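You operate a simulated robot arm through the tools that you are given. There is no shell and no other tool.

You are at the controls of a simulated two-armed robot. One attempt, no reset.

## Task
Wash both bushes in the basket, blow them dry and open the lid.
Fine: lid shut while it runs; washer and air off at the end.

The check looks at the end state, three seconds after you hand in, the way a careful person would. Anything else that was tipped, shoved, dropped, spilled or broken makes it a failure. Lids that push on must go on centred and level and be pressed home; caps that screw on are set level and turned clockwise until they are tight.

## Robot
Two 7-joint arms with fingered hands on one trunk that stands fixed in place. Base frame: the origin is at the foot of the trunk, x ahead of it, y to its left, z up. Units: mm, rad, N and s.
The left shoulder is at [60, 177, 950], the right one opposite. Each reaches about 1000 mm from its shoulder. Payload 4 kg a hand.
The tool frame of a hand sits at the grasp point between the pads (the TCP): z along the fingers, y along the line on which they close. The tips reach 37 mm beyond it. The gripper opens to 124 mm; its body begins 43 mm behind the TCP. The gripper is a hand of 3 fingers: y runs from the thumb to the fingers, the wrist lies at [-15, -108, -202] in the tool frame, and closing takes about 1.5 s.
Orientation is that of the tool frame in the base frame, as a unit quaternion [x, y, z, w]. With the fingers straight down and the wrist toward the robot, the tool's x, y and z point along [0, 1, 0], [1, 0, 0] and [0, 0, -1] of the base frame.

## Interface
- The arms move only by the tool drive_tool. It takes "left_motion", "right_motion" or both (then of equal length, played together; a hand with none holds still); each is a list of rows, each a list of 6 numbers: the turn, a rotation vector about the base's x, y, z in rad, then the shift along the base's x, y, z in mm. In form: [[ax, ay, az, tx, ty, tz], ...]. A call has 1 to 20 rows; each row is the pose to reach, as a shift and turn from the pose commanded when the call began. "left_fingers" and "right_fingers" are, for a hand that has rows, the closure, from 0 (fully open) to 1 (shut), set as the call begins (left out, the last holds). Each row takes 0.2 s and may step no farther than 50 mm and 0.15 rad from the row before; otherwise, or with a gripper value out of range, the whole call is refused. Where a pose cannot be reached the arm comes as near as it can. A force on the tool above 90 N (or 10 N above the force at the start of the call, whichever is more), or a blocked arm, ends the call early, and 0.2 s more pass. Each finger travels about 72 mm/s and halts on what it meets, pressing with about 27 N; the grip force reading is that of the motor and also rises with nothing between the fingers. The clock runs only during rows and for 0.2 s after the last one: add rows that repeat a pose to give the fingers time. The reply holds the time, the measured pose of the TCP, the force on the tool along the base axes, the opening and the grip force, in the units named above and with some noise, with the torque about the TCP (base axes, N m) and any sound that the robot's microphone picked up.
- Cameras (640 x 400 px; columns grow to the right, rows downward): "scene" is now at [50.6, -3.2, 1597]; the picture's right is [-0.03, -1.00, 0.00], its down [-0.69, 0.02, -0.72] and it looks along [0.72, -0.02, -0.69] (base axes); focal length 347 px, centre (320, 200). "left" rides on the left gripper at [-64, -76, -137] in its tool frame; the picture's right is [-0.84, -0.26, 0.48], its down [0.48, -0.76, 0.43] and it looks along [0.25, 0.60, 0.76] (tool axes); focal length 256 px, centre (320, 200). "right" rides on the right gripper at [64, -76, -137] in its tool frame; the picture's right is [-0.84, 0.26, -0.48], its down [-0.48, -0.76, 0.43] and it looks along [-0.26, 0.60, 0.76] (tool axes); focal length 256 px, centre (320, 200). There is no depth. A picture from a camera that has moved, and an enlarged one, comes with that camera's place and axes in the base frame and with its lens.
- snapshot(camera): a new picture of that camera. No time passes.
- move_column(by): slides the trunk up (or, below 0, down) by that many mm; the arms and the scene camera ride with it, the base frame stays. It gives what a move gives, with no picture.
- curl_fingers(index, middle, thumb_bend, thumb_turn, hand): sets how far each is bent, from 0 (flat) to 1 (curled in); at 0.3 the hand is open as for a grip, at 0.7 the pads meet at the TCP. One left out holds its place. A second passes; each finger stops where it meets its share of the squeeze, and holds until it gets a number again. A gripper value or a shape takes the hand back. It gives what a move gives, with no picture; readings hold the bend of each and the force on the fingers (four entries, about 0 where the hand has none), thumb and palm. thumb_turn goes from beside the hand (0) to across from the fingers (1), as for a grip.
- grasp_type(shape, hand): the hand has 3 fingers and takes this shape, open, in about a second: jaw (thumb against the fingers, like two jaws); tri (thumb and two fingers); tip (a fingertip pinch); poke (one finger out to press); point (the index stretched); flat (the hand flat); cup (the hand cupped); fist (a fist). The gripper value then closes the fingers along that shape, each until it touches; the sizes above hold for jaw. It gives what a move gives, with no picture.
- pan_tilt(pan, tilt): turns the head with the scene camera to pan (to the left, within 1.501 rad either way) and tilt (down, from -0.506 to 1.204), counted from straight ahead of the robot. It gives what a move gives.
- inspect(camera, box): a new picture of the part [left, top, right, bottom] of that camera's present view, enlarged. No time passes.
- finish_job(): hands the job in; it is judged then, once.

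Places have to be worked out from the pictures, the camera data and where the tool is seen. Open the grippers and draw the arms clear of the work before you hand the job in, unless the task says otherwise.

The tools are called as a command line: name --argument value ..., lists and objects as JSON in quotes. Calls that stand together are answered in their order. drive_tool: Moves the arms, as the interface text tells. Its arguments: {"type":"object","properties":{"left_motion":{"type":"array","items":{"type":"array","items":{"type":"number"}}},"left_fingers":{"type":"number"},"right_motion":{"type":"array","items":{"type":"array","items":{"type":"number"}}},"right_fingers":{"type":"number"}},"required":[]} The other tools are called the same way: move_column (by) moves the trunk up or down; grasp_type (shape, hand) gives the hand a shape; curl_fingers (index, middle, thumb_bend, thumb_turn, hand) moves the fingers one by one; pan_tilt (pan, tilt) turns the head that bears the scene camera; snapshot (camera) takes a picture; inspect (camera, box) takes an enlarged picture of a part of a camera's view; finish_job () hands the job in.

At the start:

```text
t: 0.0
left_eef_pos: [682.6, 283.8, 1263.9]
left_tcp_rot: [0.707, 0.707, 0.0, 0.0]
left_force: [-0.2, 0.2, 0.5]
left_torque: [0.01, 0.06, -0.02]
left_gripper_width: 123.9
left_gripper_force: 0.0
left_shape: jaw
left_bend: [0.3, 0.3, 0.3, 0.98]
left_finger forces: [0.1, 0.1, 0.1, 0.1, 0.0, 0.0]
right_eef_pos: [566.6, -175.9, 1253.0]
right_tcp_rot: [0.708, 0.707, -0.001, 0.0]
right_force: [0.1, 0.3, 0.7]
right_torque: [-0.03, 0.02, 0.02]
right_gripper_width: 123.7
right_gripper_force: 0.0
right_shape: jaw
right_bend: [0.3, 0.3, 0.3, 0.98]
right_finger forces: [0.0, 0.0, 0.0, 0.0, 0.0, 0.1]
trunk travel left (down, up): [-475.0, 115.0]
head pan, tilt (commanded): [-0.026, 0.764]
```

scene: 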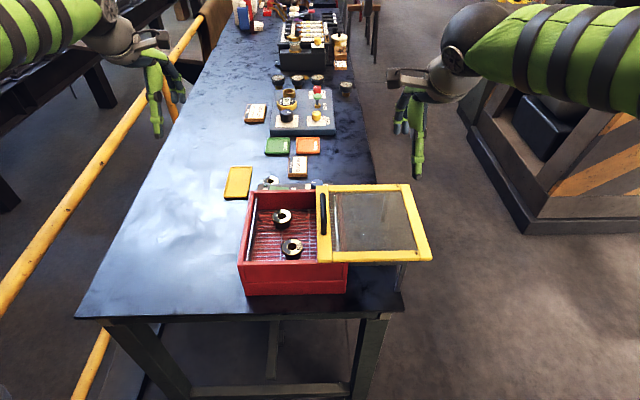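
right: 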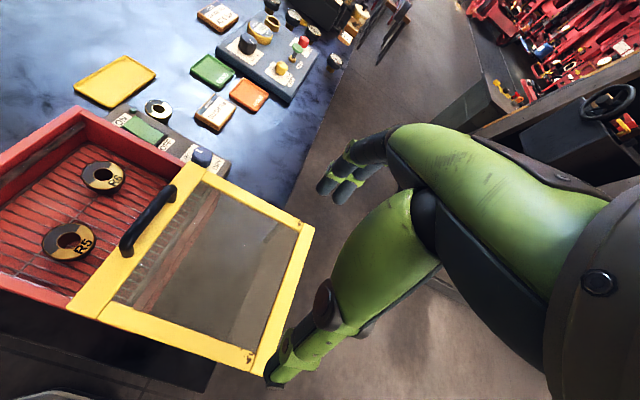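
left: 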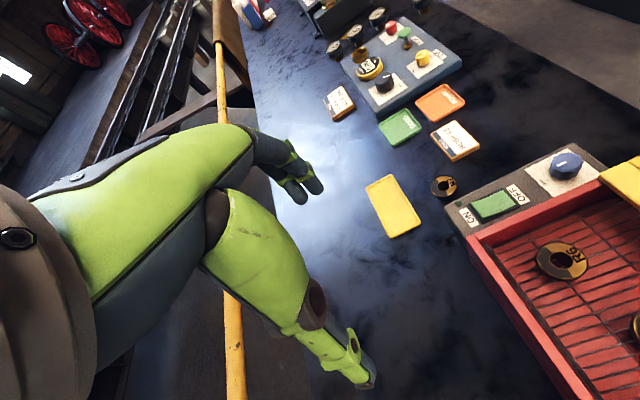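

I start with close-ups of the washer, its panel and the things around it to learn how the lid and switches work.

inspect --camera "scene" --box '[220, 160, 440, 300]'

inspect --camera "left" --box '[420, 120, 640, 260]'

inspect --camera "right" --box '[0, 80, 320, 280]'

inspect --camera "scene" --box '[210, 60, 370, 200]'

```text
2.86 times, centred on (330, 230) of scene
camera zoom: at [50.6, -3.2, 1597.0], right [-0.03, -1.0, 0.0], down [-0.69, 0.02, -0.72], along [0.72, -0.02, -0.69], focal length 991 px, centre (291, 114)
```

zoom: 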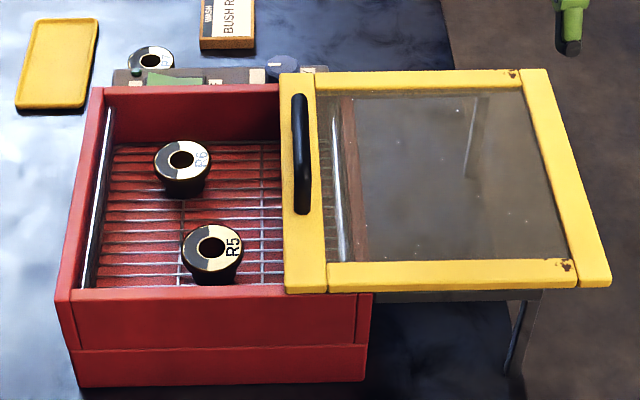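

```text
2.86 times, centred on (530, 190) of left
camera zoom: at [605.8, 221.4, 1400.9], right [-0.26, -0.84, -0.48], down [-0.76, 0.48, -0.43], along [0.6, 0.25, -0.76], focal length 731 px, centre (-280, 229)
```

zoom: 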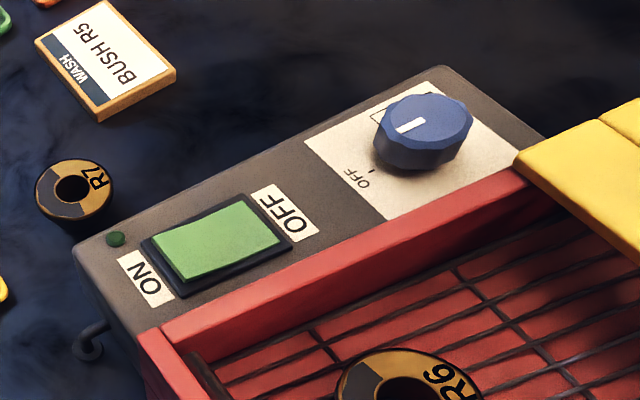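

```text
2.00 times, centred on (160, 180) of right
camera zoom: at [491.4, -113.2, 1390.6], right [0.26, -0.84, 0.48], down [-0.76, -0.48, -0.43], along [0.6, -0.26, -0.76], focal length 512 px, centre (640, 240)
```

zoom: 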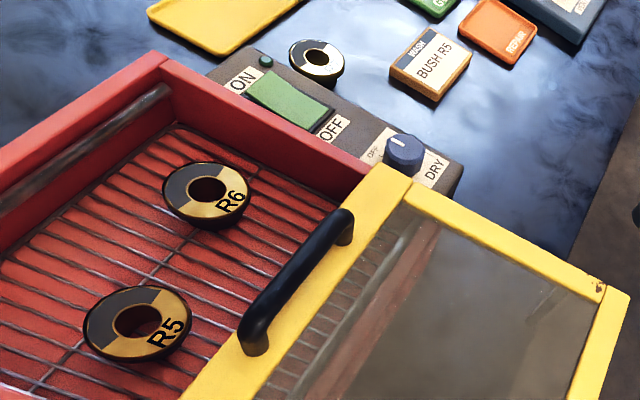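

```text
2.86 times, centred on (290, 130) of scene
camera zoom: at [50.6, -3.2, 1597.0], right [-0.03, -1.0, 0.0], down [-0.69, 0.02, -0.72], along [0.72, -0.02, -0.69], focal length 991 px, centre (406, 400)
```

zoom: 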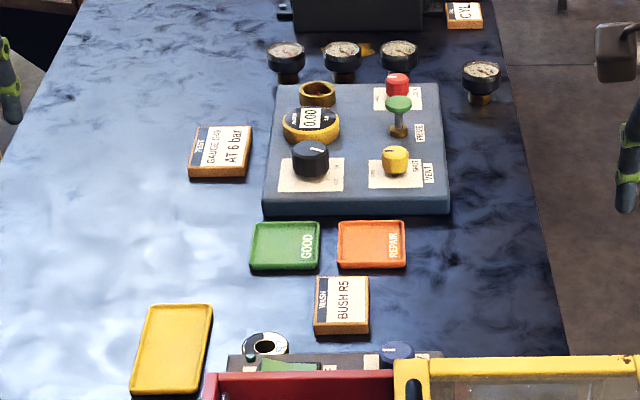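

The rocker is near [779, 90, 942], the blue knob near [780, -15, 963], and the lid handle near [612, -26, 1018]. The lid seems to slide along y. I bring the right hand's camera nearer, staying well above everything, to read the panel.

drive_tool --right_motion '[[0, 0, 0, 12, 33, -24], [0, 0, 0, 24, 66, -48], [0, 0, 0, 36, 98, -72], [0, 0, 0, 48, 130, -96], [0, 0, 0, 60, 163, -120], [0, 0, 0, 73, 196, -143]]'

snapshot --camera "right"

snapshot --camera "scene"

```text
t: 1.4
left_eef_pos: [682.0, 286.1, 1265.0]
left_tcp_rot: [0.707, 0.707, 0.0, 0.0]
left_force: [1.2, 0.0, -0.6]
left_torque: [-0.01, 0.0, -0.03]
left_gripper_width: 123.8
left_gripper_force: 0.0
left_shape: jaw
left_bend: [0.3, 0.3, 0.3, 0.98]
left_finger forces: [0.1, 0.1, 0.1, 0.0, 0.1, 0.1]
right_eef_pos: [639.8, 19.1, 1108.4]
right_tcp_rot: [0.708, 0.706, -0.001, 0.001]
right_force: [-0.2, 0.7, 0.3]
right_torque: [-0.02, 0.04, -0.01]
right_gripper_width: 123.6
right_gripper_force: 0.2
right_shape: jaw
right_bend: [0.3, 0.3, 0.3, 0.98]
right_finger forces: [0.1, 0.1, 0.0, 0.0, 0.0, 0.1]
trunk travel left (down, up): [-475.0, 115.0]
head pan, tilt (commanded): [-0.026, 0.764]
```

```text
taken
camera right: at [565.6, 82.1, 1245.6], right [0.26, -0.84, 0.48], down [-0.76, -0.48, -0.43], along [0.6, -0.26, -0.76], focal length 256 px, centre (320, 200)
```

right: 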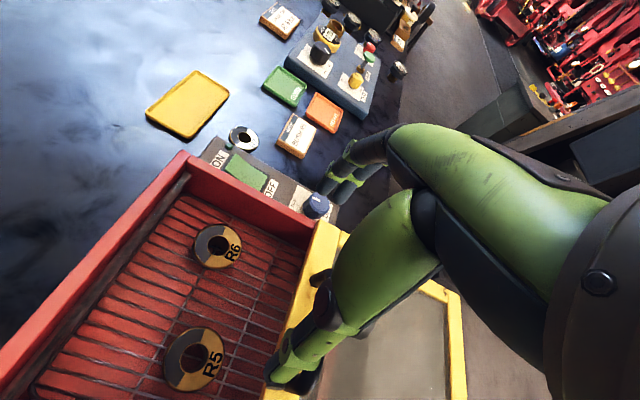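

```text
taken
camera scene: at [51.1, -2.2, 1597.0], right [-0.03, -1.0, 0.0], down [-0.69, 0.02, -0.72], along [0.72, -0.02, -0.69], focal length 347 px, centre (320, 200)
```

scene: 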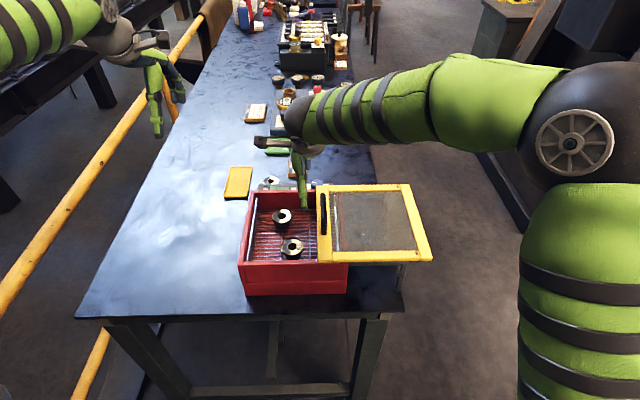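

The panel is in view now; I enlarge it, the handle and the wash card.

inspect --camera "right" --box '[190, 110, 350, 230]'

inspect --camera "right" --box '[240, 0, 420, 160]'

inspect --camera "scene" --box '[230, 170, 440, 300]'

inspect --camera "left" --box '[400, 100, 640, 260]'

```text
3.33 times, centred on (270, 170) of right
camera zoom: at [565.6, 82.1, 1245.6], right [0.26, -0.84, 0.48], down [-0.76, -0.48, -0.43], along [0.6, -0.26, -0.76], focal length 853 px, centre (487, 300)
```

zoom: 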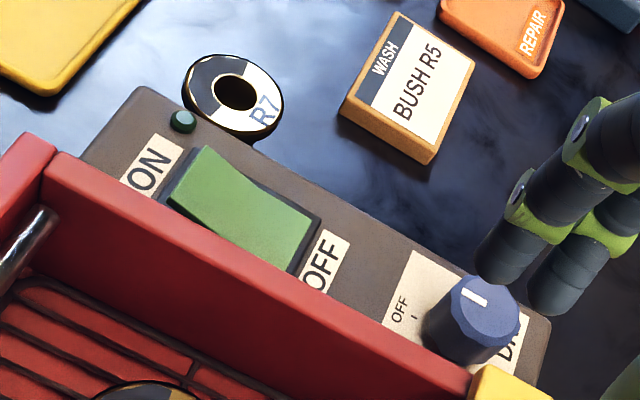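

```text
2.50 times, centred on (330, 80) of right
camera zoom: at [565.6, 82.1, 1245.6], right [0.26, -0.84, 0.48], down [-0.76, -0.48, -0.43], along [0.6, -0.26, -0.76], focal length 640 px, centre (295, 500)
```

zoom: 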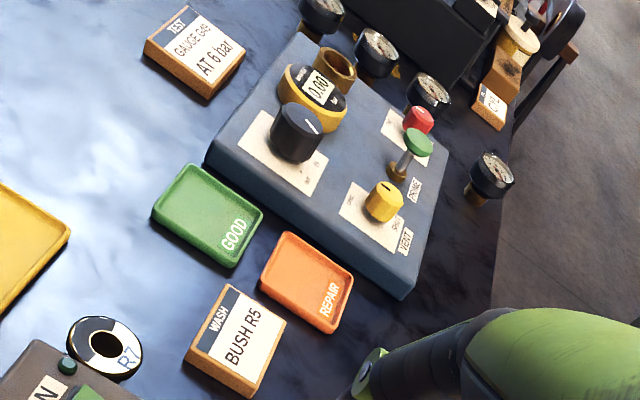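

```text
3.05 times, centred on (335, 235) of scene
camera zoom: at [51.1, -2.2, 1597.0], right [-0.03, -1.0, 0.0], down [-0.69, 0.02, -0.72], along [0.72, -0.02, -0.69], focal length 1057 px, centre (274, 93)
```

zoom: 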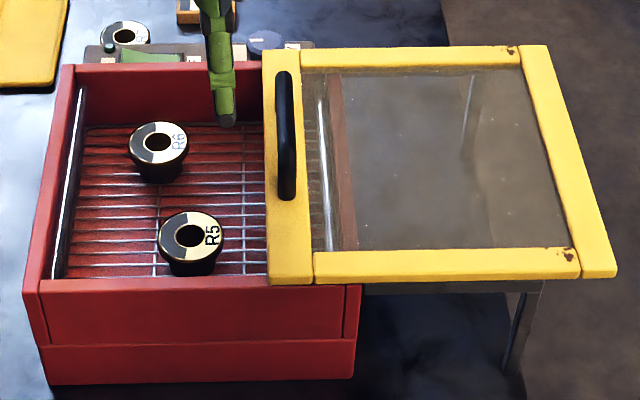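

```text
2.50 times, centred on (520, 180) of left
camera zoom: at [606.4, 222.3, 1400.4], right [-0.26, -0.84, -0.48], down [-0.76, 0.48, -0.43], along [0.6, 0.25, -0.76], focal length 640 px, centre (-180, 250)
```

zoom: 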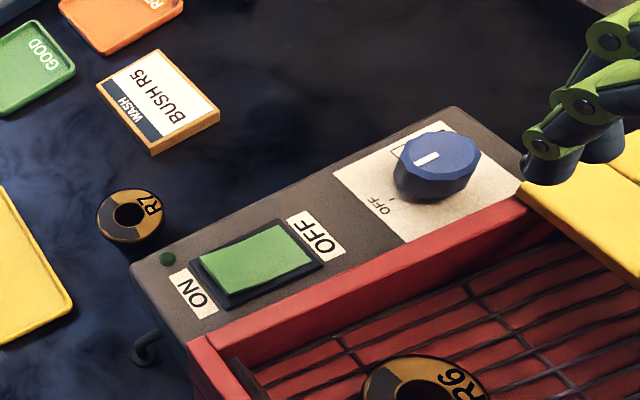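

The knob's pointer is near OFF (about +y), but DRY is hidden by the fingers. I shift the right hand to the right to see the whole dial.

drive_tool --right_motion '[[0, 0, 0, 8, -42, 0], [0, 0, 0, 20, -85, 0]]'

inspect --camera "right" --box '[200, 120, 320, 220]'

snapshot --camera "right"

```text
t: 2.0
left_eef_pos: [682.1, 284.3, 1265.5]
left_tcp_rot: [0.707, 0.707, 0.0, 0.0]
left_force: [-0.4, 1.1, 0.9]
left_torque: [0.0, 0.03, 0.01]
left_gripper_width: 123.4
left_gripper_force: 0.0
left_shape: jaw
left_bend: [0.3, 0.3, 0.3, 0.98]
left_finger forces: [0.0, 0.0, 0.0, 0.1, 0.0, 0.0]
right_eef_pos: [659.8, -66.9, 1112.6]
right_tcp_rot: [0.708, 0.707, 0.001, -0.001]
right_force: [-0.1, -0.4, -0.5]
right_torque: [-0.01, 0.01, 0.01]
right_gripper_width: 123.7
right_gripper_force: 0.1
right_shape: jaw
right_bend: [0.3, 0.3, 0.3, 0.98]
right_finger forces: [0.0, 0.0, 0.0, 0.0, 0.0, 0.0]
trunk travel left (down, up): [-475.0, 115.0]
head pan, tilt (commanded): [-0.026, 0.764]
```

```text
4.00 times, centred on (260, 170) of right
camera zoom: at [584.2, -5.2, 1249.0], right [0.26, -0.84, 0.48], down [-0.76, -0.48, -0.43], along [0.6, -0.26, -0.76], focal length 1024 px, centre (560, 320)
```

zoom: 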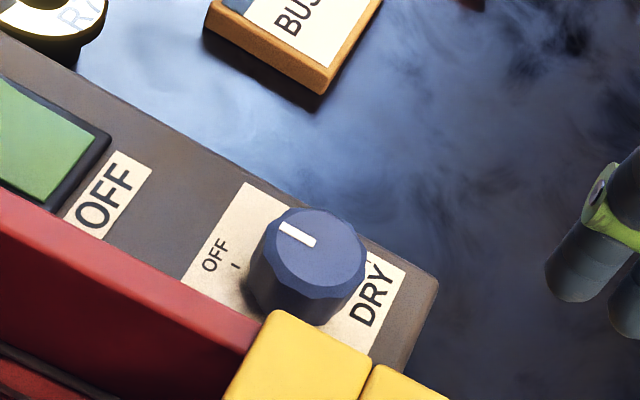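

```text
taken
camera right: at [584.2, -5.2, 1249.0], right [0.26, -0.84, 0.48], down [-0.76, -0.48, -0.43], along [0.6, -0.26, -0.76], focal length 256 px, centre (320, 200)
```

right: 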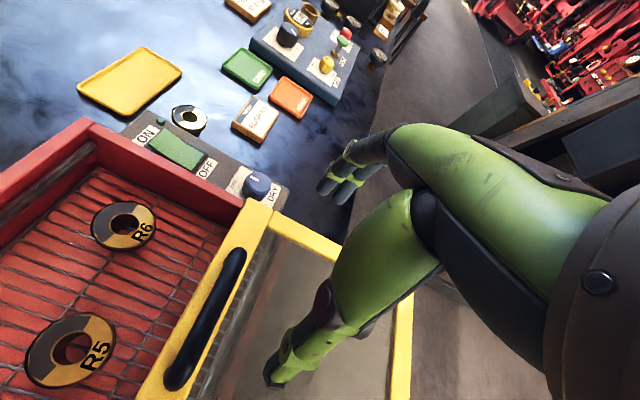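

The pointer points along +y toward OFF. I zoom further on the dial to find the DRY tick and any arc.

inspect --camera "right" --box '[242, 160, 306, 210]'

inspect --camera "left" --box '[520, 130, 616, 200]'

inspect --camera "scene" --box '[240, 165, 340, 225]'

```text
8.00 times, centred on (274, 185) of right
camera zoom: at [584.2, -5.2, 1249.0], right [0.26, -0.84, 0.48], down [-0.76, -0.48, -0.43], along [0.6, -0.26, -0.76], focal length 2048 px, centre (688, 320)
```

zoom: 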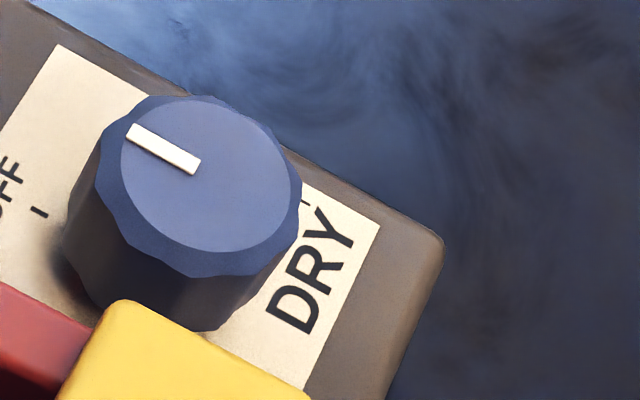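

```text
5.71 times, centred on (568, 165) of left
camera zoom: at [605.8, 220.7, 1401.0], right [-0.26, -0.84, -0.48], down [-0.76, 0.48, -0.43], along [0.6, 0.26, -0.76], focal length 1463 px, centre (-1097, 400)
```

zoom: 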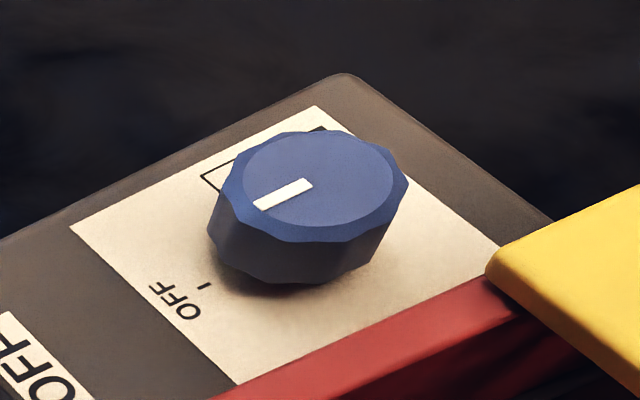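

```text
6.40 times, centred on (290, 195) of scene
camera zoom: at [50.7, -4.0, 1597.0], right [-0.03, -1.0, 0.0], down [-0.69, 0.02, -0.72], along [0.72, -0.02, -0.69], focal length 2221 px, centre (512, 232)
```

zoom: 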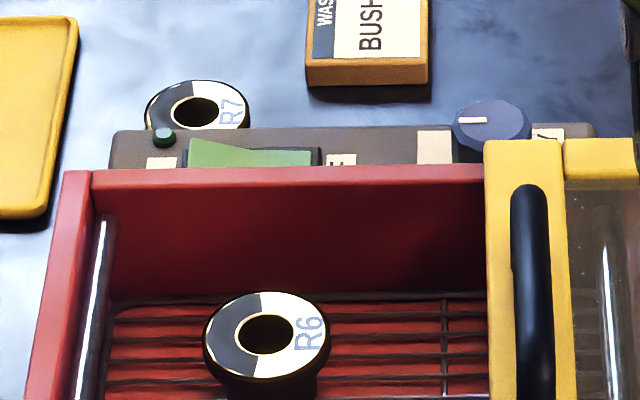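

The label text faces the right (−y) side, so "DRY" is probably the knob's title, with OFF at 12 o'clock and some marking on the far side. I move the right camera above the knob to read it.

drive_tool --right_motion '[[0, 0, 0, 45, 3, 0], [0, 0, 0, 90, 6, 0], [0, 0, 0, 135, 9, 0], [0, 0, 0, 175, 11, 0], [0, 0, 0, 200, 13, 0]]'

snapshot --camera "right"

inspect --camera "right" --box '[120, 300, 248, 400]'

```text
t: 3.2
left_eef_pos: [682.6, 285.1, 1264.2]
left_tcp_rot: [0.707, 0.707, 0.0, 0.0]
left_force: [0.2, 0.6, -0.7]
left_torque: [0.02, 0.03, 0.0]
left_gripper_width: 123.3
left_gripper_force: 0.1
left_shape: jaw
left_bend: [0.3, 0.3, 0.3, 0.98]
left_finger forces: [0.0, 0.0, 0.0, 0.1, 0.1, 0.0]
right_eef_pos: [860.2, -55.2, 1110.3]
right_tcp_rot: [0.707, 0.707, 0.001, 0.001]
right_force: [-0.1, -0.5, -0.3]
right_torque: [0.0, 0.02, 0.01]
right_gripper_width: 123.7
right_gripper_force: 0.0
right_shape: jaw
right_bend: [0.3, 0.3, 0.3, 0.98]
right_finger forces: [0.0, 0.1, 0.1, 0.0, 0.1, 0.0]
trunk travel left (down, up): [-475.0, 115.0]
head pan, tilt (commanded): [-0.026, 0.764]
```

```text
taken
camera right: at [785.9, 7.9, 1248.4], right [0.26, -0.84, 0.48], down [-0.76, -0.48, -0.43], along [0.6, -0.26, -0.76], focal length 256 px, centre (320, 200)
```

right: 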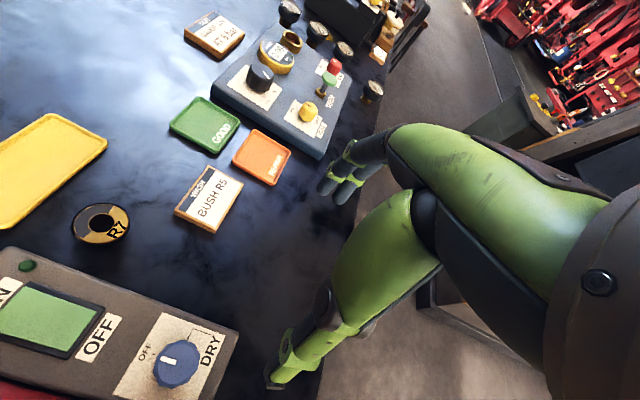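

```text
4.00 times, centred on (184, 350) of right
camera zoom: at [785.9, 7.9, 1248.4], right [0.26, -0.84, 0.48], down [-0.76, -0.48, -0.43], along [0.6, -0.26, -0.76], focal length 1024 px, centre (864, -400)
```

zoom: 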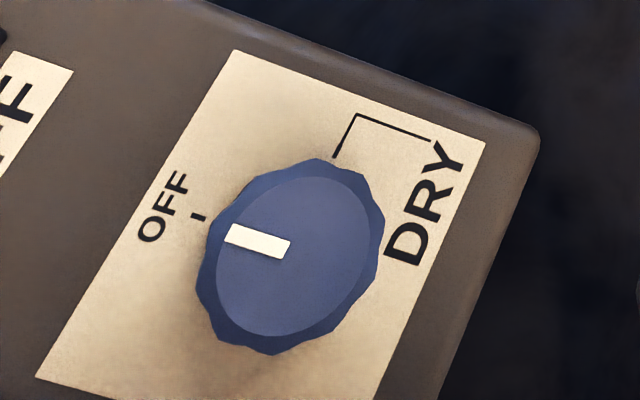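

The leader line shows DRY at +x, so the knob needs a 90° clockwise turn as seen from above; its axis is near [780, -14] and its top near z 967. I withdraw the right arm to the side and yaw the left hand -90° so that it can grip the handle bar across y.

drive_tool --right_motion '[[0, 0, 0, -24, -20, 20], [0, 0, 0, -48, -44, 36], [0, 0, 0, -72, -68, 50], [0, 0, 0, -96, -92, 64], [0, 0, 0, -120, -116, 76], [0, 0, 0, -144, -140, 88], [0, 0, 0, -168, -164, 100], [0, 0, 0, -192, -188, 110], [0, 0, 0, -216, -212, 118], [0, 0, 0, -240, -232, 120], [0, 0, 0, -260, -250, 120]]' --left_motion '[[0, 0, -0.143, 0, 0, 0], [0, 0, -0.286, 0, 0, 0], [0, 0, -0.429, 0, 0, 0], [0, 0, -0.571, 0, 0, 0], [0, 0, -0.714, 0, 0, 0], [0, 0, -0.857, 0, 0, 0], [0, 0, -1.0, 0, 0, 0], [0, 0, -1.143, 0, 0, 0], [0, 0, -1.286, 0, 0, 0], [0, 0, -1.429, 0, 0, 0], [0, 0, -1.571, 0, 0, 0]]'

snapshot --camera "scene"

snapshot --camera "left"

```text
t: 5.6
left_eef_pos: [681.1, 285.1, 1263.2]
left_tcp_rot: [1.0, -0.001, -0.001, 0.0]
left_force: [0.2, 0.2, -0.5]
left_torque: [-0.02, 0.0, -0.03]
left_gripper_width: 123.7
left_gripper_force: 0.2
left_shape: jaw
left_bend: [0.3, 0.3, 0.3, 0.98]
left_finger forces: [0.0, 0.0, 0.0, 0.0, 0.0, 0.1]
right_eef_pos: [597.7, -301.9, 1228.8]
right_tcp_rot: [0.707, 0.708, 0.0, -0.001]
right_force: [-0.1, 0.0, 0.3]
right_torque: [0.01, -0.01, 0.03]
right_gripper_width: 123.8
right_gripper_force: 0.2
right_shape: jaw
right_bend: [0.3, 0.3, 0.3, 0.98]
right_finger forces: [0.0, 0.0, 0.1, 0.1, 0.0, 0.0]
trunk travel left (down, up): [-475.0, 115.0]
head pan, tilt (commanded): [-0.026, 0.764]
```

```text
taken
camera scene: at [50.8, -3.5, 1597.0], right [-0.03, -1.0, 0.0], down [-0.69, 0.02, -0.72], along [0.72, -0.02, -0.69], focal length 347 px, centre (320, 200)
```

scene: 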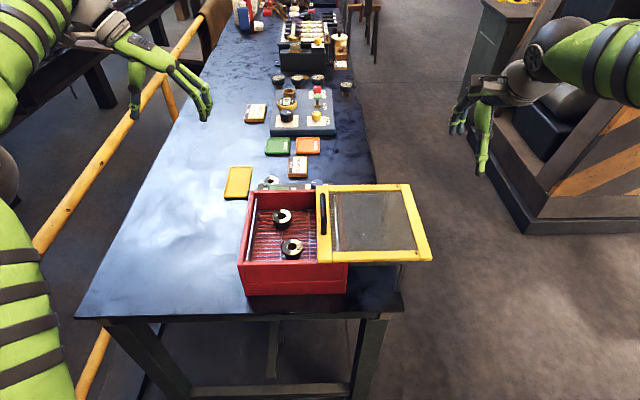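

```text
taken
camera left: at [618.2, 361.2, 1400.8], right [-0.84, 0.26, -0.48], down [0.49, 0.76, -0.44], along [0.25, -0.6, -0.76], focal length 256 px, centre (320, 200)
```

left: 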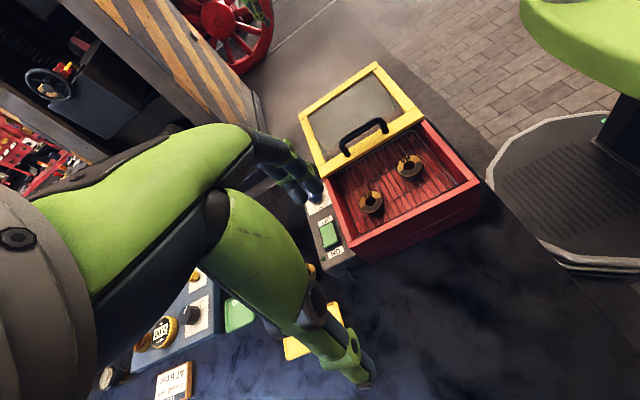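

The hand is turned and clear. I now bring it above the handle at about [614, -25, 1110] and look before descending.

drive_tool --left_motion '[[0, 0, -1.571, -8, -38, -12], [0, 0, -1.571, -17, -77, -28], [0, 0, -1.571, -26, -116, -46], [0, 0, -1.571, -35, -155, -64], [0, 0, -1.571, -44, -194, -84], [0, 0, -1.571, -52, -233, -106], [0, 0, -1.571, -61, -271, -130], [0, 0, -1.571, -69, -309, -152]]'

snapshot --camera "left"

snapshot --camera "scene"

```text
refused: row 1 steps farther than a row can; nothing moved
```

```text
taken
camera left: at [618.2, 361.2, 1400.8], right [-0.84, 0.26, -0.48], down [0.49, 0.76, -0.44], along [0.25, -0.6, -0.76], focal length 256 px, centre (320, 200)
```

left: 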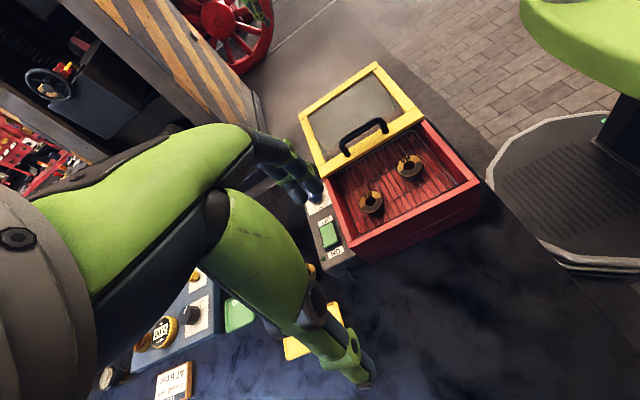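

```text
taken
camera scene: at [50.8, -3.5, 1597.0], right [-0.03, -1.0, 0.0], down [-0.69, 0.02, -0.72], along [0.72, -0.02, -0.69], focal length 347 px, centre (320, 200)
```

scene: 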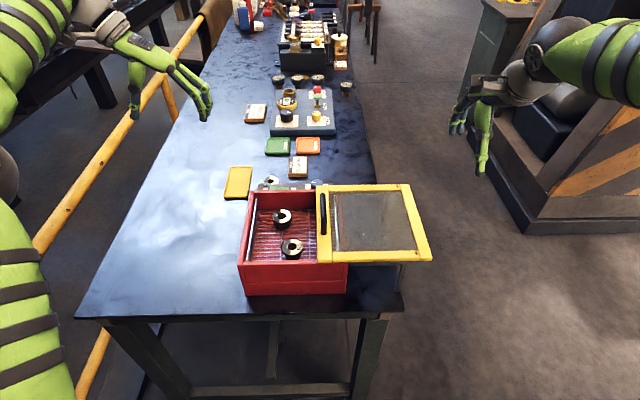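

The rows count from the pose at the call's start, so no further turn is needed. I repeat the move with zero turn.

drive_tool --left_motion '[[0, 0, 0, -8, -38, -12], [0, 0, 0, -17, -77, -28], [0, 0, 0, -26, -116, -46], [0, 0, 0, -35, -155, -64], [0, 0, 0, -44, -194, -84], [0, 0, 0, -52, -233, -106], [0, 0, 0, -61, -271, -130], [0, 0, 0, -69, -309, -152]]'

snapshot --camera "left"

snapshot --camera "scene"

```text
t: 7.4
left_eef_pos: [614.6, -21.4, 1113.4]
left_tcp_rot: [1.0, 0.0, 0.0, -0.001]
left_force: [0.9, -0.4, 0.0]
left_torque: [0.03, -0.04, 0.03]
left_gripper_width: 123.5
left_gripper_force: 0.0
left_shape: jaw
left_bend: [0.3, 0.3, 0.3, 0.98]
left_finger forces: [0.0, 0.0, 0.0, 0.0, 0.0, 0.0]
right_eef_pos: [599.5, -301.8, 1228.8]
right_tcp_rot: [0.707, 0.707, 0.0, 0.0]
right_force: [-0.5, -0.1, -0.4]
right_torque: [-0.02, -0.01, 0.03]
right_gripper_width: 123.7
right_gripper_force: 0.0
right_shape: jaw
right_bend: [0.3, 0.3, 0.3, 0.98]
right_finger forces: [0.0, 0.0, 0.0, 0.0, 0.0, 0.0]
trunk travel left (down, up): [-475.0, 115.0]
head pan, tilt (commanded): [-0.026, 0.764]
```

```text
taken
camera left: at [551.6, 54.9, 1249.8], right [-0.84, 0.26, -0.48], down [0.48, 0.76, -0.43], along [0.25, -0.6, -0.76], focal length 256 px, centre (320, 200)
```

left: 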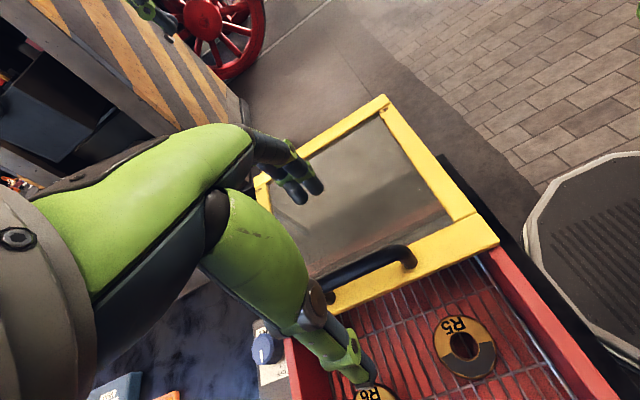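

```text
taken
camera scene: at [50.8, -3.9, 1597.0], right [-0.03, -1.0, 0.0], down [-0.69, 0.02, -0.72], along [0.72, -0.02, -0.69], focal length 347 px, centre (320, 200)
```

scene: 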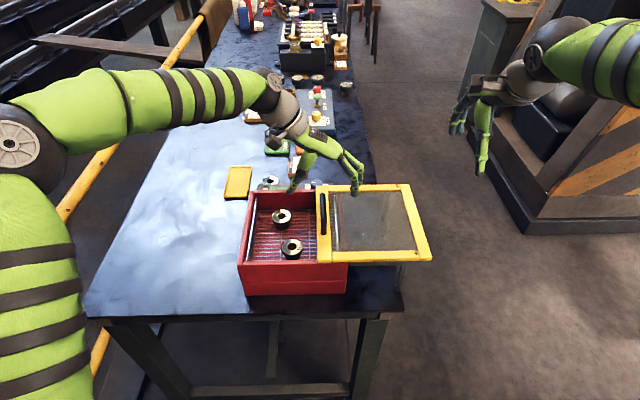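

The handle sits just below the TCP as judged. I half-close the fingers here so I can see the tip heights before going down.

drive_tool --left_motion '[[0, 0, 0, 0, -3, -10], [0, 0, 0, 0, -3, -20], [0, 0, 0, 0, -3, -30], [0, 0, 0, 0, -3, -30], [0, 0, 0, 0, -3, -30]]' --left_fingers 0.6

snapshot --camera "left"

inspect --camera "scene" --box '[230, 130, 440, 270]'

```text
t: 8.6
left_eef_pos: [612.2, -26.0, 1082.8]
left_tcp_rot: [1.0, -0.001, 0.001, 0.0]
left_force: [0.2, 0.6, 0.6]
left_torque: [-0.04, 0.01, 0.0]
left_gripper_width: 50.2
left_gripper_force: 0.1
left_shape: jaw
left_bend: [0.46, 0.5, 0.59, 1.0]
left_finger forces: [0.1, 0.0, 0.1, 0.1, 0.0, 0.0]
right_eef_pos: [598.1, -301.5, 1228.3]
right_tcp_rot: [0.707, 0.707, 0.0, 0.0]
right_force: [0.5, -0.1, 0.4]
right_torque: [0.0, -0.02, -0.03]
right_gripper_width: 123.5
right_gripper_force: 0.0
right_shape: jaw
right_bend: [0.3, 0.3, 0.3, 0.98]
right_finger forces: [0.0, 0.0, 0.1, 0.0, 0.0, 0.0]
trunk travel left (down, up): [-475.0, 115.0]
head pan, tilt (commanded): [-0.026, 0.764]
```

```text
taken
camera left: at [549.6, 49.8, 1219.3], right [-0.84, 0.26, -0.48], down [0.48, 0.76, -0.43], along [0.25, -0.6, -0.76], focal length 256 px, centre (320, 200)
```

left: 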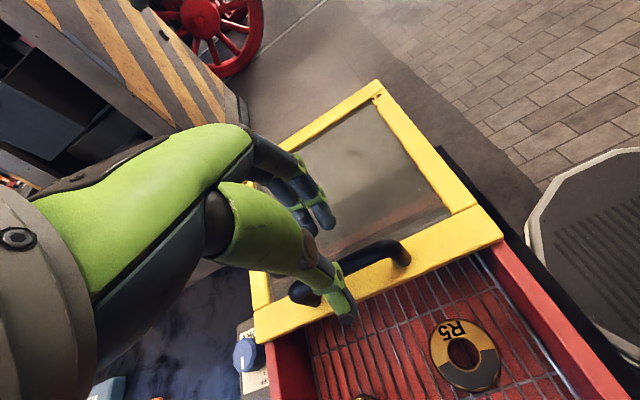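

```text
2.86 times, centred on (335, 200) of scene
camera zoom: at [50.6, -3.2, 1597.0], right [-0.03, -1.0, 0.0], down [-0.69, 0.02, -0.72], along [0.72, -0.02, -0.69], focal length 991 px, centre (277, 200)
```

zoom: 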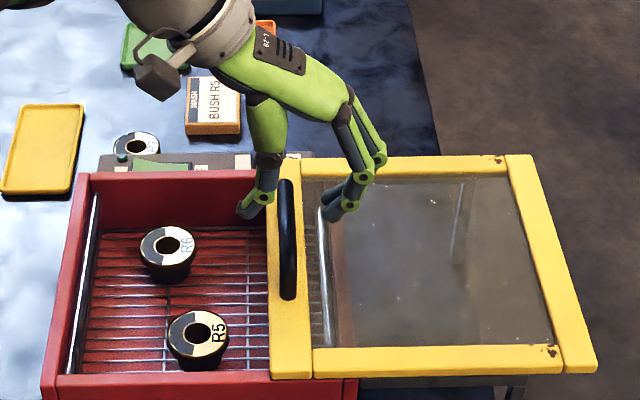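

The thumb is left of the bar and the fingers right of it, with the tips near z 1046. I lower by 32 mm and check again.

drive_tool --left_motion '[[0, 0, 0, 2, 0, -12], [0, 0, 0, 2, 0, -24], [0, 0, 0, 2, 0, -32]]'

snapshot --camera "left"

inspect --camera "scene" --box '[260, 150, 380, 230]'

```text
t: 9.4
left_eef_pos: [615.3, -27.5, 1050.8]
left_tcp_rot: [1.0, -0.002, 0.0, 0.0]
left_force: [-0.4, -0.6, 0.7]
left_torque: [0.02, 0.03, 0.02]
left_gripper_width: 50.0
left_gripper_force: 0.0
left_shape: jaw
left_bend: [0.46, 0.5, 0.59, 1.0]
left_finger forces: [0.0, 0.0, 0.0, 0.0, 0.0, 0.0]
right_eef_pos: [597.9, -301.2, 1229.2]
right_tcp_rot: [0.707, 0.707, 0.0, 0.0]
right_force: [0.0, 0.6, -0.9]
right_torque: [-0.01, -0.02, -0.01]
right_gripper_width: 123.7
right_gripper_force: 0.0
right_shape: jaw
right_bend: [0.3, 0.3, 0.3, 0.98]
right_finger forces: [0.0, 0.1, 0.0, 0.0, 0.1, 0.0]
trunk travel left (down, up): [-475.0, 115.0]
head pan, tilt (commanded): [-0.026, 0.764]
```

```text
taken
camera left: at [551.3, 48.4, 1187.3], right [-0.84, 0.26, -0.48], down [0.48, 0.76, -0.44], along [0.25, -0.6, -0.76], focal length 256 px, centre (320, 200)
```

left: 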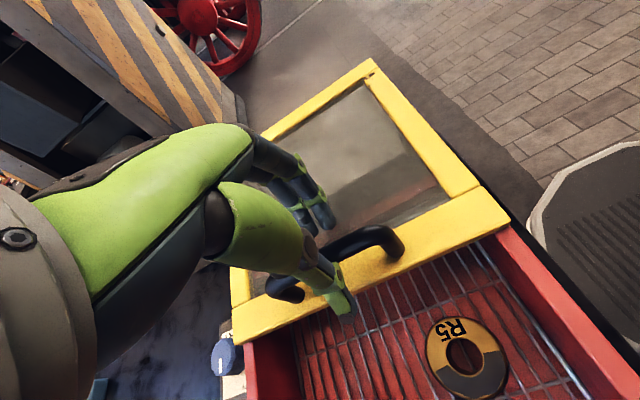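

```text
5.00 times, centred on (320, 190) of scene
camera zoom: at [50.7, -3.2, 1597.0], right [-0.03, -1.0, 0.0], down [-0.69, 0.02, -0.72], along [0.72, -0.02, -0.69], focal length 1735 px, centre (320, 250)
```

zoom: 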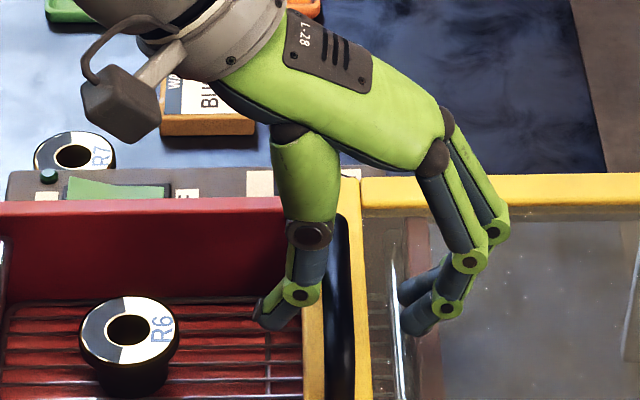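

Both sides are clear of the bar. I go 10 mm lower and close on the handle.

drive_tool --left_motion '[[0, 0, 0, 0, 2, -5], [0, 0, 0, 0, 2, -10]]'

drive_tool --left_motion '[[0, 0, 0, 0, 0, 0], [0, 0, 0, 0, 0, 0], [0, 0, 0, 0, 0, 0], [0, 0, 0, 0, 0, 0], [0, 0, 0, 0, 0, 0]]' --left_fingers 1.0

snapshot --camera "left"

inspect --camera "scene" --box '[260, 150, 380, 230]'

```text
t: 10.0
left_eef_pos: [614.4, -24.3, 1040.9]
left_tcp_rot: [1.0, -0.001, 0.001, 0.0]
left_force: [0.0, 0.0, -0.4]
left_torque: [0.01, 0.03, 0.02]
left_gripper_width: 49.8
left_gripper_force: 0.0
left_shape: jaw
left_bend: [0.46, 0.5, 0.59, 1.0]
left_finger forces: [0.0, 0.0, 0.1, 0.0, 0.0, 0.0]
right_eef_pos: [598.3, -301.5, 1229.5]
right_tcp_rot: [0.707, 0.707, 0.0, -0.001]
right_force: [0.1, 1.2, 0.6]
right_torque: [-0.02, -0.03, 0.01]
right_gripper_width: 124.0
right_gripper_force: 0.0
right_shape: jaw
right_bend: [0.3, 0.3, 0.3, 0.98]
right_finger forces: [0.0, 0.0, 0.1, 0.0, 0.1, 0.0]
trunk travel left (down, up): [-475.0, 115.0]
head pan, tilt (commanded): [-0.026, 0.764]
```

```text
t: 11.2
left_eef_pos: [616.8, -24.4, 1038.7]
left_tcp_rot: [1.0, 0.0, 0.0, -0.001]
left_force: [1.3, 0.6, -6.2]
left_torque: [0.02, -0.03, 0.18]
left_gripper_width: 5.7
left_gripper_force: 27.7
left_shape: jaw
left_bend: [0.7, 0.7, 0.63, 1.0]
left_finger forces: [16.5, 0.0, 0.0, 0.0, 19.2, 0.0]
right_eef_pos: [598.1, -301.1, 1228.6]
right_tcp_rot: [0.708, 0.707, 0.0, 0.0]
right_force: [-0.6, 0.6, 0.2]
right_torque: [0.02, -0.01, 0.0]
right_gripper_width: 123.6
right_gripper_force: 0.0
right_shape: jaw
right_bend: [0.3, 0.3, 0.3, 0.98]
right_finger forces: [0.1, 0.0, 0.0, 0.1, 0.0, 0.0]
trunk travel left (down, up): [-475.0, 115.0]
head pan, tilt (commanded): [-0.026, 0.764]
```

```text
taken
camera left: at [552.0, 51.5, 1176.0], right [-0.84, 0.26, -0.48], down [0.48, 0.76, -0.43], along [0.25, -0.6, -0.76], focal length 256 px, centre (320, 200)
```

left: 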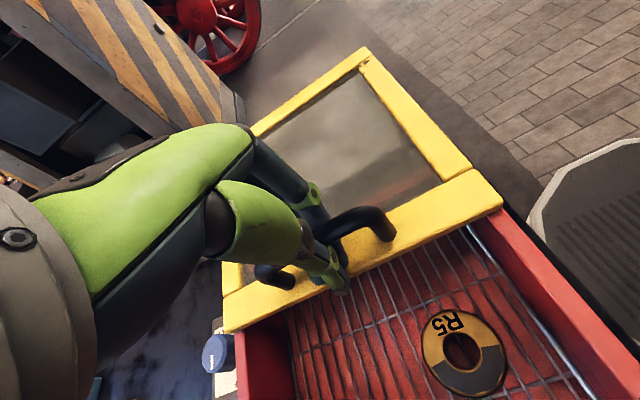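

```text
5.00 times, centred on (320, 190) of scene
camera zoom: at [51.1, -3.1, 1596.9], right [-0.03, -1.0, 0.0], down [-0.69, 0.02, -0.72], along [0.72, -0.02, -0.69], focal length 1735 px, centre (320, 250)
```

zoom: 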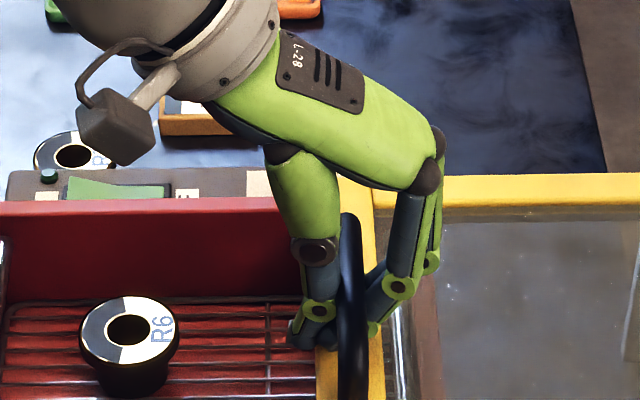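

The bar is held between thumb and fingers. I slide the lid 30 mm toward +y as a test of how it moves.

drive_tool --left_motion '[[0, 0, 0, 0, 6, 0], [0, 0, 0, 0, 14, 0], [0, 0, 0, 0, 22, 0], [0, 0, 0, 0, 30, 0]]'

inspect --camera "scene" --box '[230, 140, 440, 280]'

```text
t: 12.2
left_eef_pos: [614.9, 5.0, 1040.3]
left_tcp_rot: [1.0, 0.0, 0.0, 0.0]
left_force: [5.6, -0.3, -6.7]
left_torque: [-0.02, -0.1, 0.19]
left_gripper_width: 5.3
left_gripper_force: 27.5
left_shape: jaw
left_bend: [0.7, 0.7, 0.63, 1.0]
left_finger forces: [17.4, 0.1, 0.0, 0.0, 18.5, 0.0]
right_eef_pos: [599.1, -301.2, 1228.1]
right_tcp_rot: [0.707, 0.707, -0.001, -0.001]
right_force: [0.2, 0.9, 0.0]
right_torque: [0.01, 0.0, 0.0]
right_gripper_width: 123.6
right_gripper_force: 0.1
right_shape: jaw
right_bend: [0.3, 0.3, 0.3, 0.98]
right_finger forces: [0.1, 0.0, 0.1, 0.1, 0.0, 0.1]
trunk travel left (down, up): [-475.0, 115.0]
head pan, tilt (commanded): [-0.026, 0.764]
```

```text
2.86 times, centred on (335, 210) of scene
camera zoom: at [51.7, -3.2, 1596.9], right [-0.03, -1.0, 0.0], down [-0.69, 0.02, -0.72], along [0.72, -0.02, -0.69], focal length 991 px, centre (277, 171)
```

zoom: 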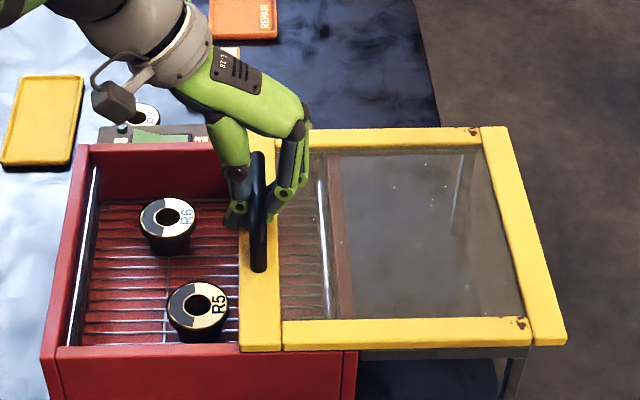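

The lid slides freely along y; by the picture about 149 mm remain. I push on by 120 mm at an even pace.

drive_tool --left_motion '[[0, 0, 0, 0, 8, 0], [0, 0, 0, 0, 18, 0], [0, 0, 0, 0, 30, 0], [0, 0, 0, 0, 42, 0], [0, 0, 0, 0, 54, 0], [0, 0, 0, 0, 66, 0], [0, 0, 0, 0, 78, 0], [0, 0, 0, 0, 90, 0], [0, 0, 0, 0, 102, 0], [0, 0, 0, 0, 112, 0], [0, 0, 0, 0, 120, 0]]'

inspect --camera "scene" --box '[200, 140, 410, 280]'

```text
t: 14.6
left_eef_pos: [616.2, 124.7, 1040.0]
left_tcp_rot: [1.0, -0.001, -0.001, 0.0]
left_force: [-1.9, -0.6, -21.8]
left_torque: [0.11, -0.14, 0.13]
left_gripper_width: 5.3
left_gripper_force: 27.1
left_shape: jaw
left_bend: [0.7, 0.7, 0.64, 1.0]
left_finger forces: [20.2, 0.0, 0.1, 0.0, 17.8, 0.1]
right_eef_pos: [599.2, -300.8, 1229.0]
right_tcp_rot: [0.707, 0.707, -0.001, 0.0]
right_force: [0.2, 0.1, 0.0]
right_torque: [0.02, -0.01, 0.0]
right_gripper_width: 123.6
right_gripper_force: 0.1
right_shape: jaw
right_bend: [0.3, 0.3, 0.3, 0.98]
right_finger forces: [0.0, 0.0, 0.1, 0.1, 0.0, 0.1]
trunk travel left (down, up): [-475.0, 115.0]
head pan, tilt (commanded): [-0.026, 0.764]
```

```text
2.86 times, centred on (305, 210) of scene
camera zoom: at [51.9, -2.9, 1596.9], right [-0.03, -1.0, 0.0], down [-0.69, 0.02, -0.72], along [0.72, -0.02, -0.69], focal length 991 px, centre (363, 171)
```

zoom: 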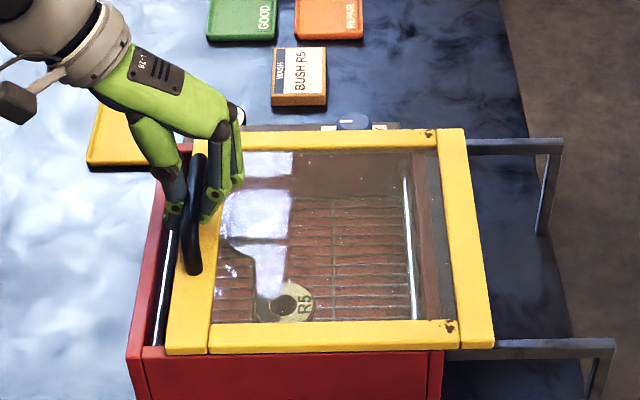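

The lid has about 28 mm to go and the hand feels 22 N downward, so I ease down 2 mm while pushing on 20 mm.

drive_tool --left_motion '[[0, 0, 0, 0, 0, -2], [0, 0, 0, 0, 6, -2], [0, 0, 0, 0, 12, -2], [0, 0, 0, 0, 18, -2]]'

inspect --camera "scene" --box '[200, 140, 410, 280]'

```text
t: 15.6
left_eef_pos: [615.9, 143.5, 1039.5]
left_tcp_rot: [1.0, -0.002, 0.0, 0.0]
left_force: [-2.0, -0.1, -8.9]
left_torque: [-0.02, -0.06, 0.14]
left_gripper_width: 5.1
left_gripper_force: 27.3
left_shape: jaw
left_bend: [0.7, 0.7, 0.64, 1.0]
left_finger forces: [17.3, 0.0, 0.0, 0.1, 17.8, 0.1]
right_eef_pos: [599.5, -300.7, 1229.2]
right_tcp_rot: [0.707, 0.707, 0.0, 0.0]
right_force: [-0.3, 0.9, -1.0]
right_torque: [0.0, 0.01, 0.02]
right_gripper_width: 123.4
right_gripper_force: 0.0
right_shape: jaw
right_bend: [0.3, 0.3, 0.3, 0.98]
right_finger forces: [0.0, 0.1, 0.1, 0.0, 0.1, 0.0]
trunk travel left (down, up): [-475.0, 115.0]
head pan, tilt (commanded): [-0.026, 0.764]
```

```text
2.86 times, centred on (305, 210) of scene
camera zoom: at [51.0, -3.0, 1597.1], right [-0.03, -1.0, 0.0], down [-0.69, 0.02, -0.72], along [0.72, -0.02, -0.69], focal length 991 px, centre (363, 171)
```

zoom: 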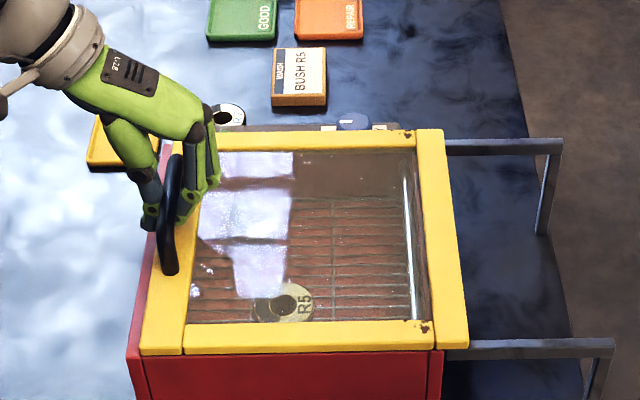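

About 10–15 mm remain. I go on in small steps and watch for the end stop.

drive_tool --left_motion '[[0, 0, 0, 0, 4, 0], [0, 0, 0, 0, 8, 0], [0, 0, 0, 0, 12, 0]]'

inspect --camera "scene" --box '[200, 140, 410, 280]'

```text
t: 16.4
left_eef_pos: [615.0, 155.0, 1039.3]
left_tcp_rot: [1.0, -0.001, 0.002, 0.0]
left_force: [2.0, -1.4, -1.1]
left_torque: [-0.03, 0.0, 0.14]
left_gripper_width: 4.8
left_gripper_force: 27.1
left_shape: jaw
left_bend: [0.7, 0.7, 0.64, 1.0]
left_finger forces: [15.7, 0.0, 0.1, 0.0, 17.1, 0.0]
right_eef_pos: [598.3, -301.1, 1229.2]
right_tcp_rot: [0.707, 0.707, -0.001, 0.0]
right_force: [0.0, 1.0, -1.4]
right_torque: [-0.01, 0.02, -0.01]
right_gripper_width: 123.7
right_gripper_force: 0.2
right_shape: jaw
right_bend: [0.3, 0.3, 0.3, 0.98]
right_finger forces: [0.0, 0.0, 0.0, 0.0, 0.0, 0.0]
trunk travel left (down, up): [-475.0, 115.0]
head pan, tilt (commanded): [-0.026, 0.764]
```

```text
2.86 times, centred on (305, 210) of scene
camera zoom: at [50.9, -3.2, 1597.1], right [-0.03, -1.0, 0.0], down [-0.69, 0.02, -0.72], along [0.72, -0.02, -0.69], focal length 991 px, centre (363, 171)
```

zoom: 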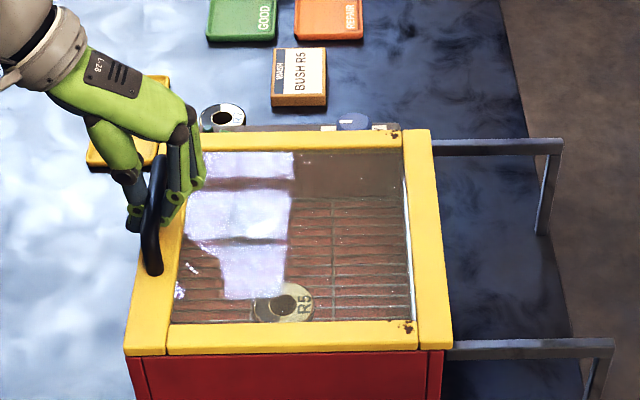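

The left edges are nearly flush and there is still no stop. I push a little farther in small steps.

drive_tool --left_motion '[[0, 0, 0, 0, 2, 0], [0, 0, 0, 0, 4, 0], [0, 0, 0, 0, 6, 0]]'

inspect --camera "scene" --box '[200, 140, 410, 280]'

snapshot --camera "left"

```text
t: 17.2
left_eef_pos: [615.2, 159.1, 1038.9]
left_tcp_rot: [1.0, -0.001, -0.001, 0.0]
left_force: [6.0, -9.5, 3.2]
left_torque: [-0.07, 0.01, 0.28]
left_gripper_width: 3.7
left_gripper_force: 26.7
left_shape: jaw
left_bend: [0.7, 0.7, 0.64, 1.0]
left_finger forces: [19.2, 0.0, 0.0, 0.0, 12.5, 0.1]
right_eef_pos: [599.5, -303.3, 1228.0]
right_tcp_rot: [0.708, 0.707, -0.001, 0.0]
right_force: [-0.6, 0.8, -0.1]
right_torque: [-0.01, -0.03, 0.01]
right_gripper_width: 123.5
right_gripper_force: 0.1
right_shape: jaw
right_bend: [0.3, 0.3, 0.3, 0.98]
right_finger forces: [0.0, 0.0, 0.1, 0.1, 0.0, 0.0]
trunk travel left (down, up): [-475.0, 115.0]
head pan, tilt (commanded): [-0.026, 0.764]
```

```text
2.86 times, centred on (305, 210) of scene
camera zoom: at [51.3, -4.5, 1597.0], right [-0.03, -1.0, 0.0], down [-0.69, 0.02, -0.72], along [0.72, -0.02, -0.69], focal length 991 px, centre (363, 171)
```

zoom: 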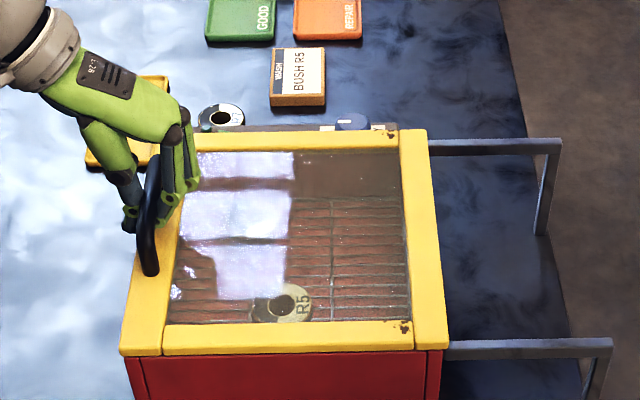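

```text
taken
camera left: at [551.7, 235.0, 1175.0], right [-0.84, 0.26, -0.48], down [0.48, 0.76, -0.44], along [0.25, -0.6, -0.76], focal length 256 px, centre (320, 200)
```

left: 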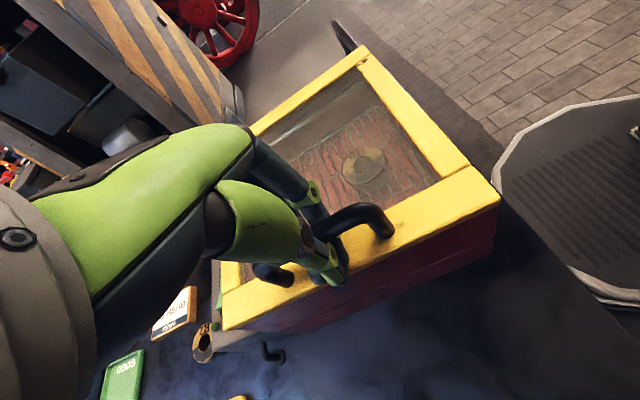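

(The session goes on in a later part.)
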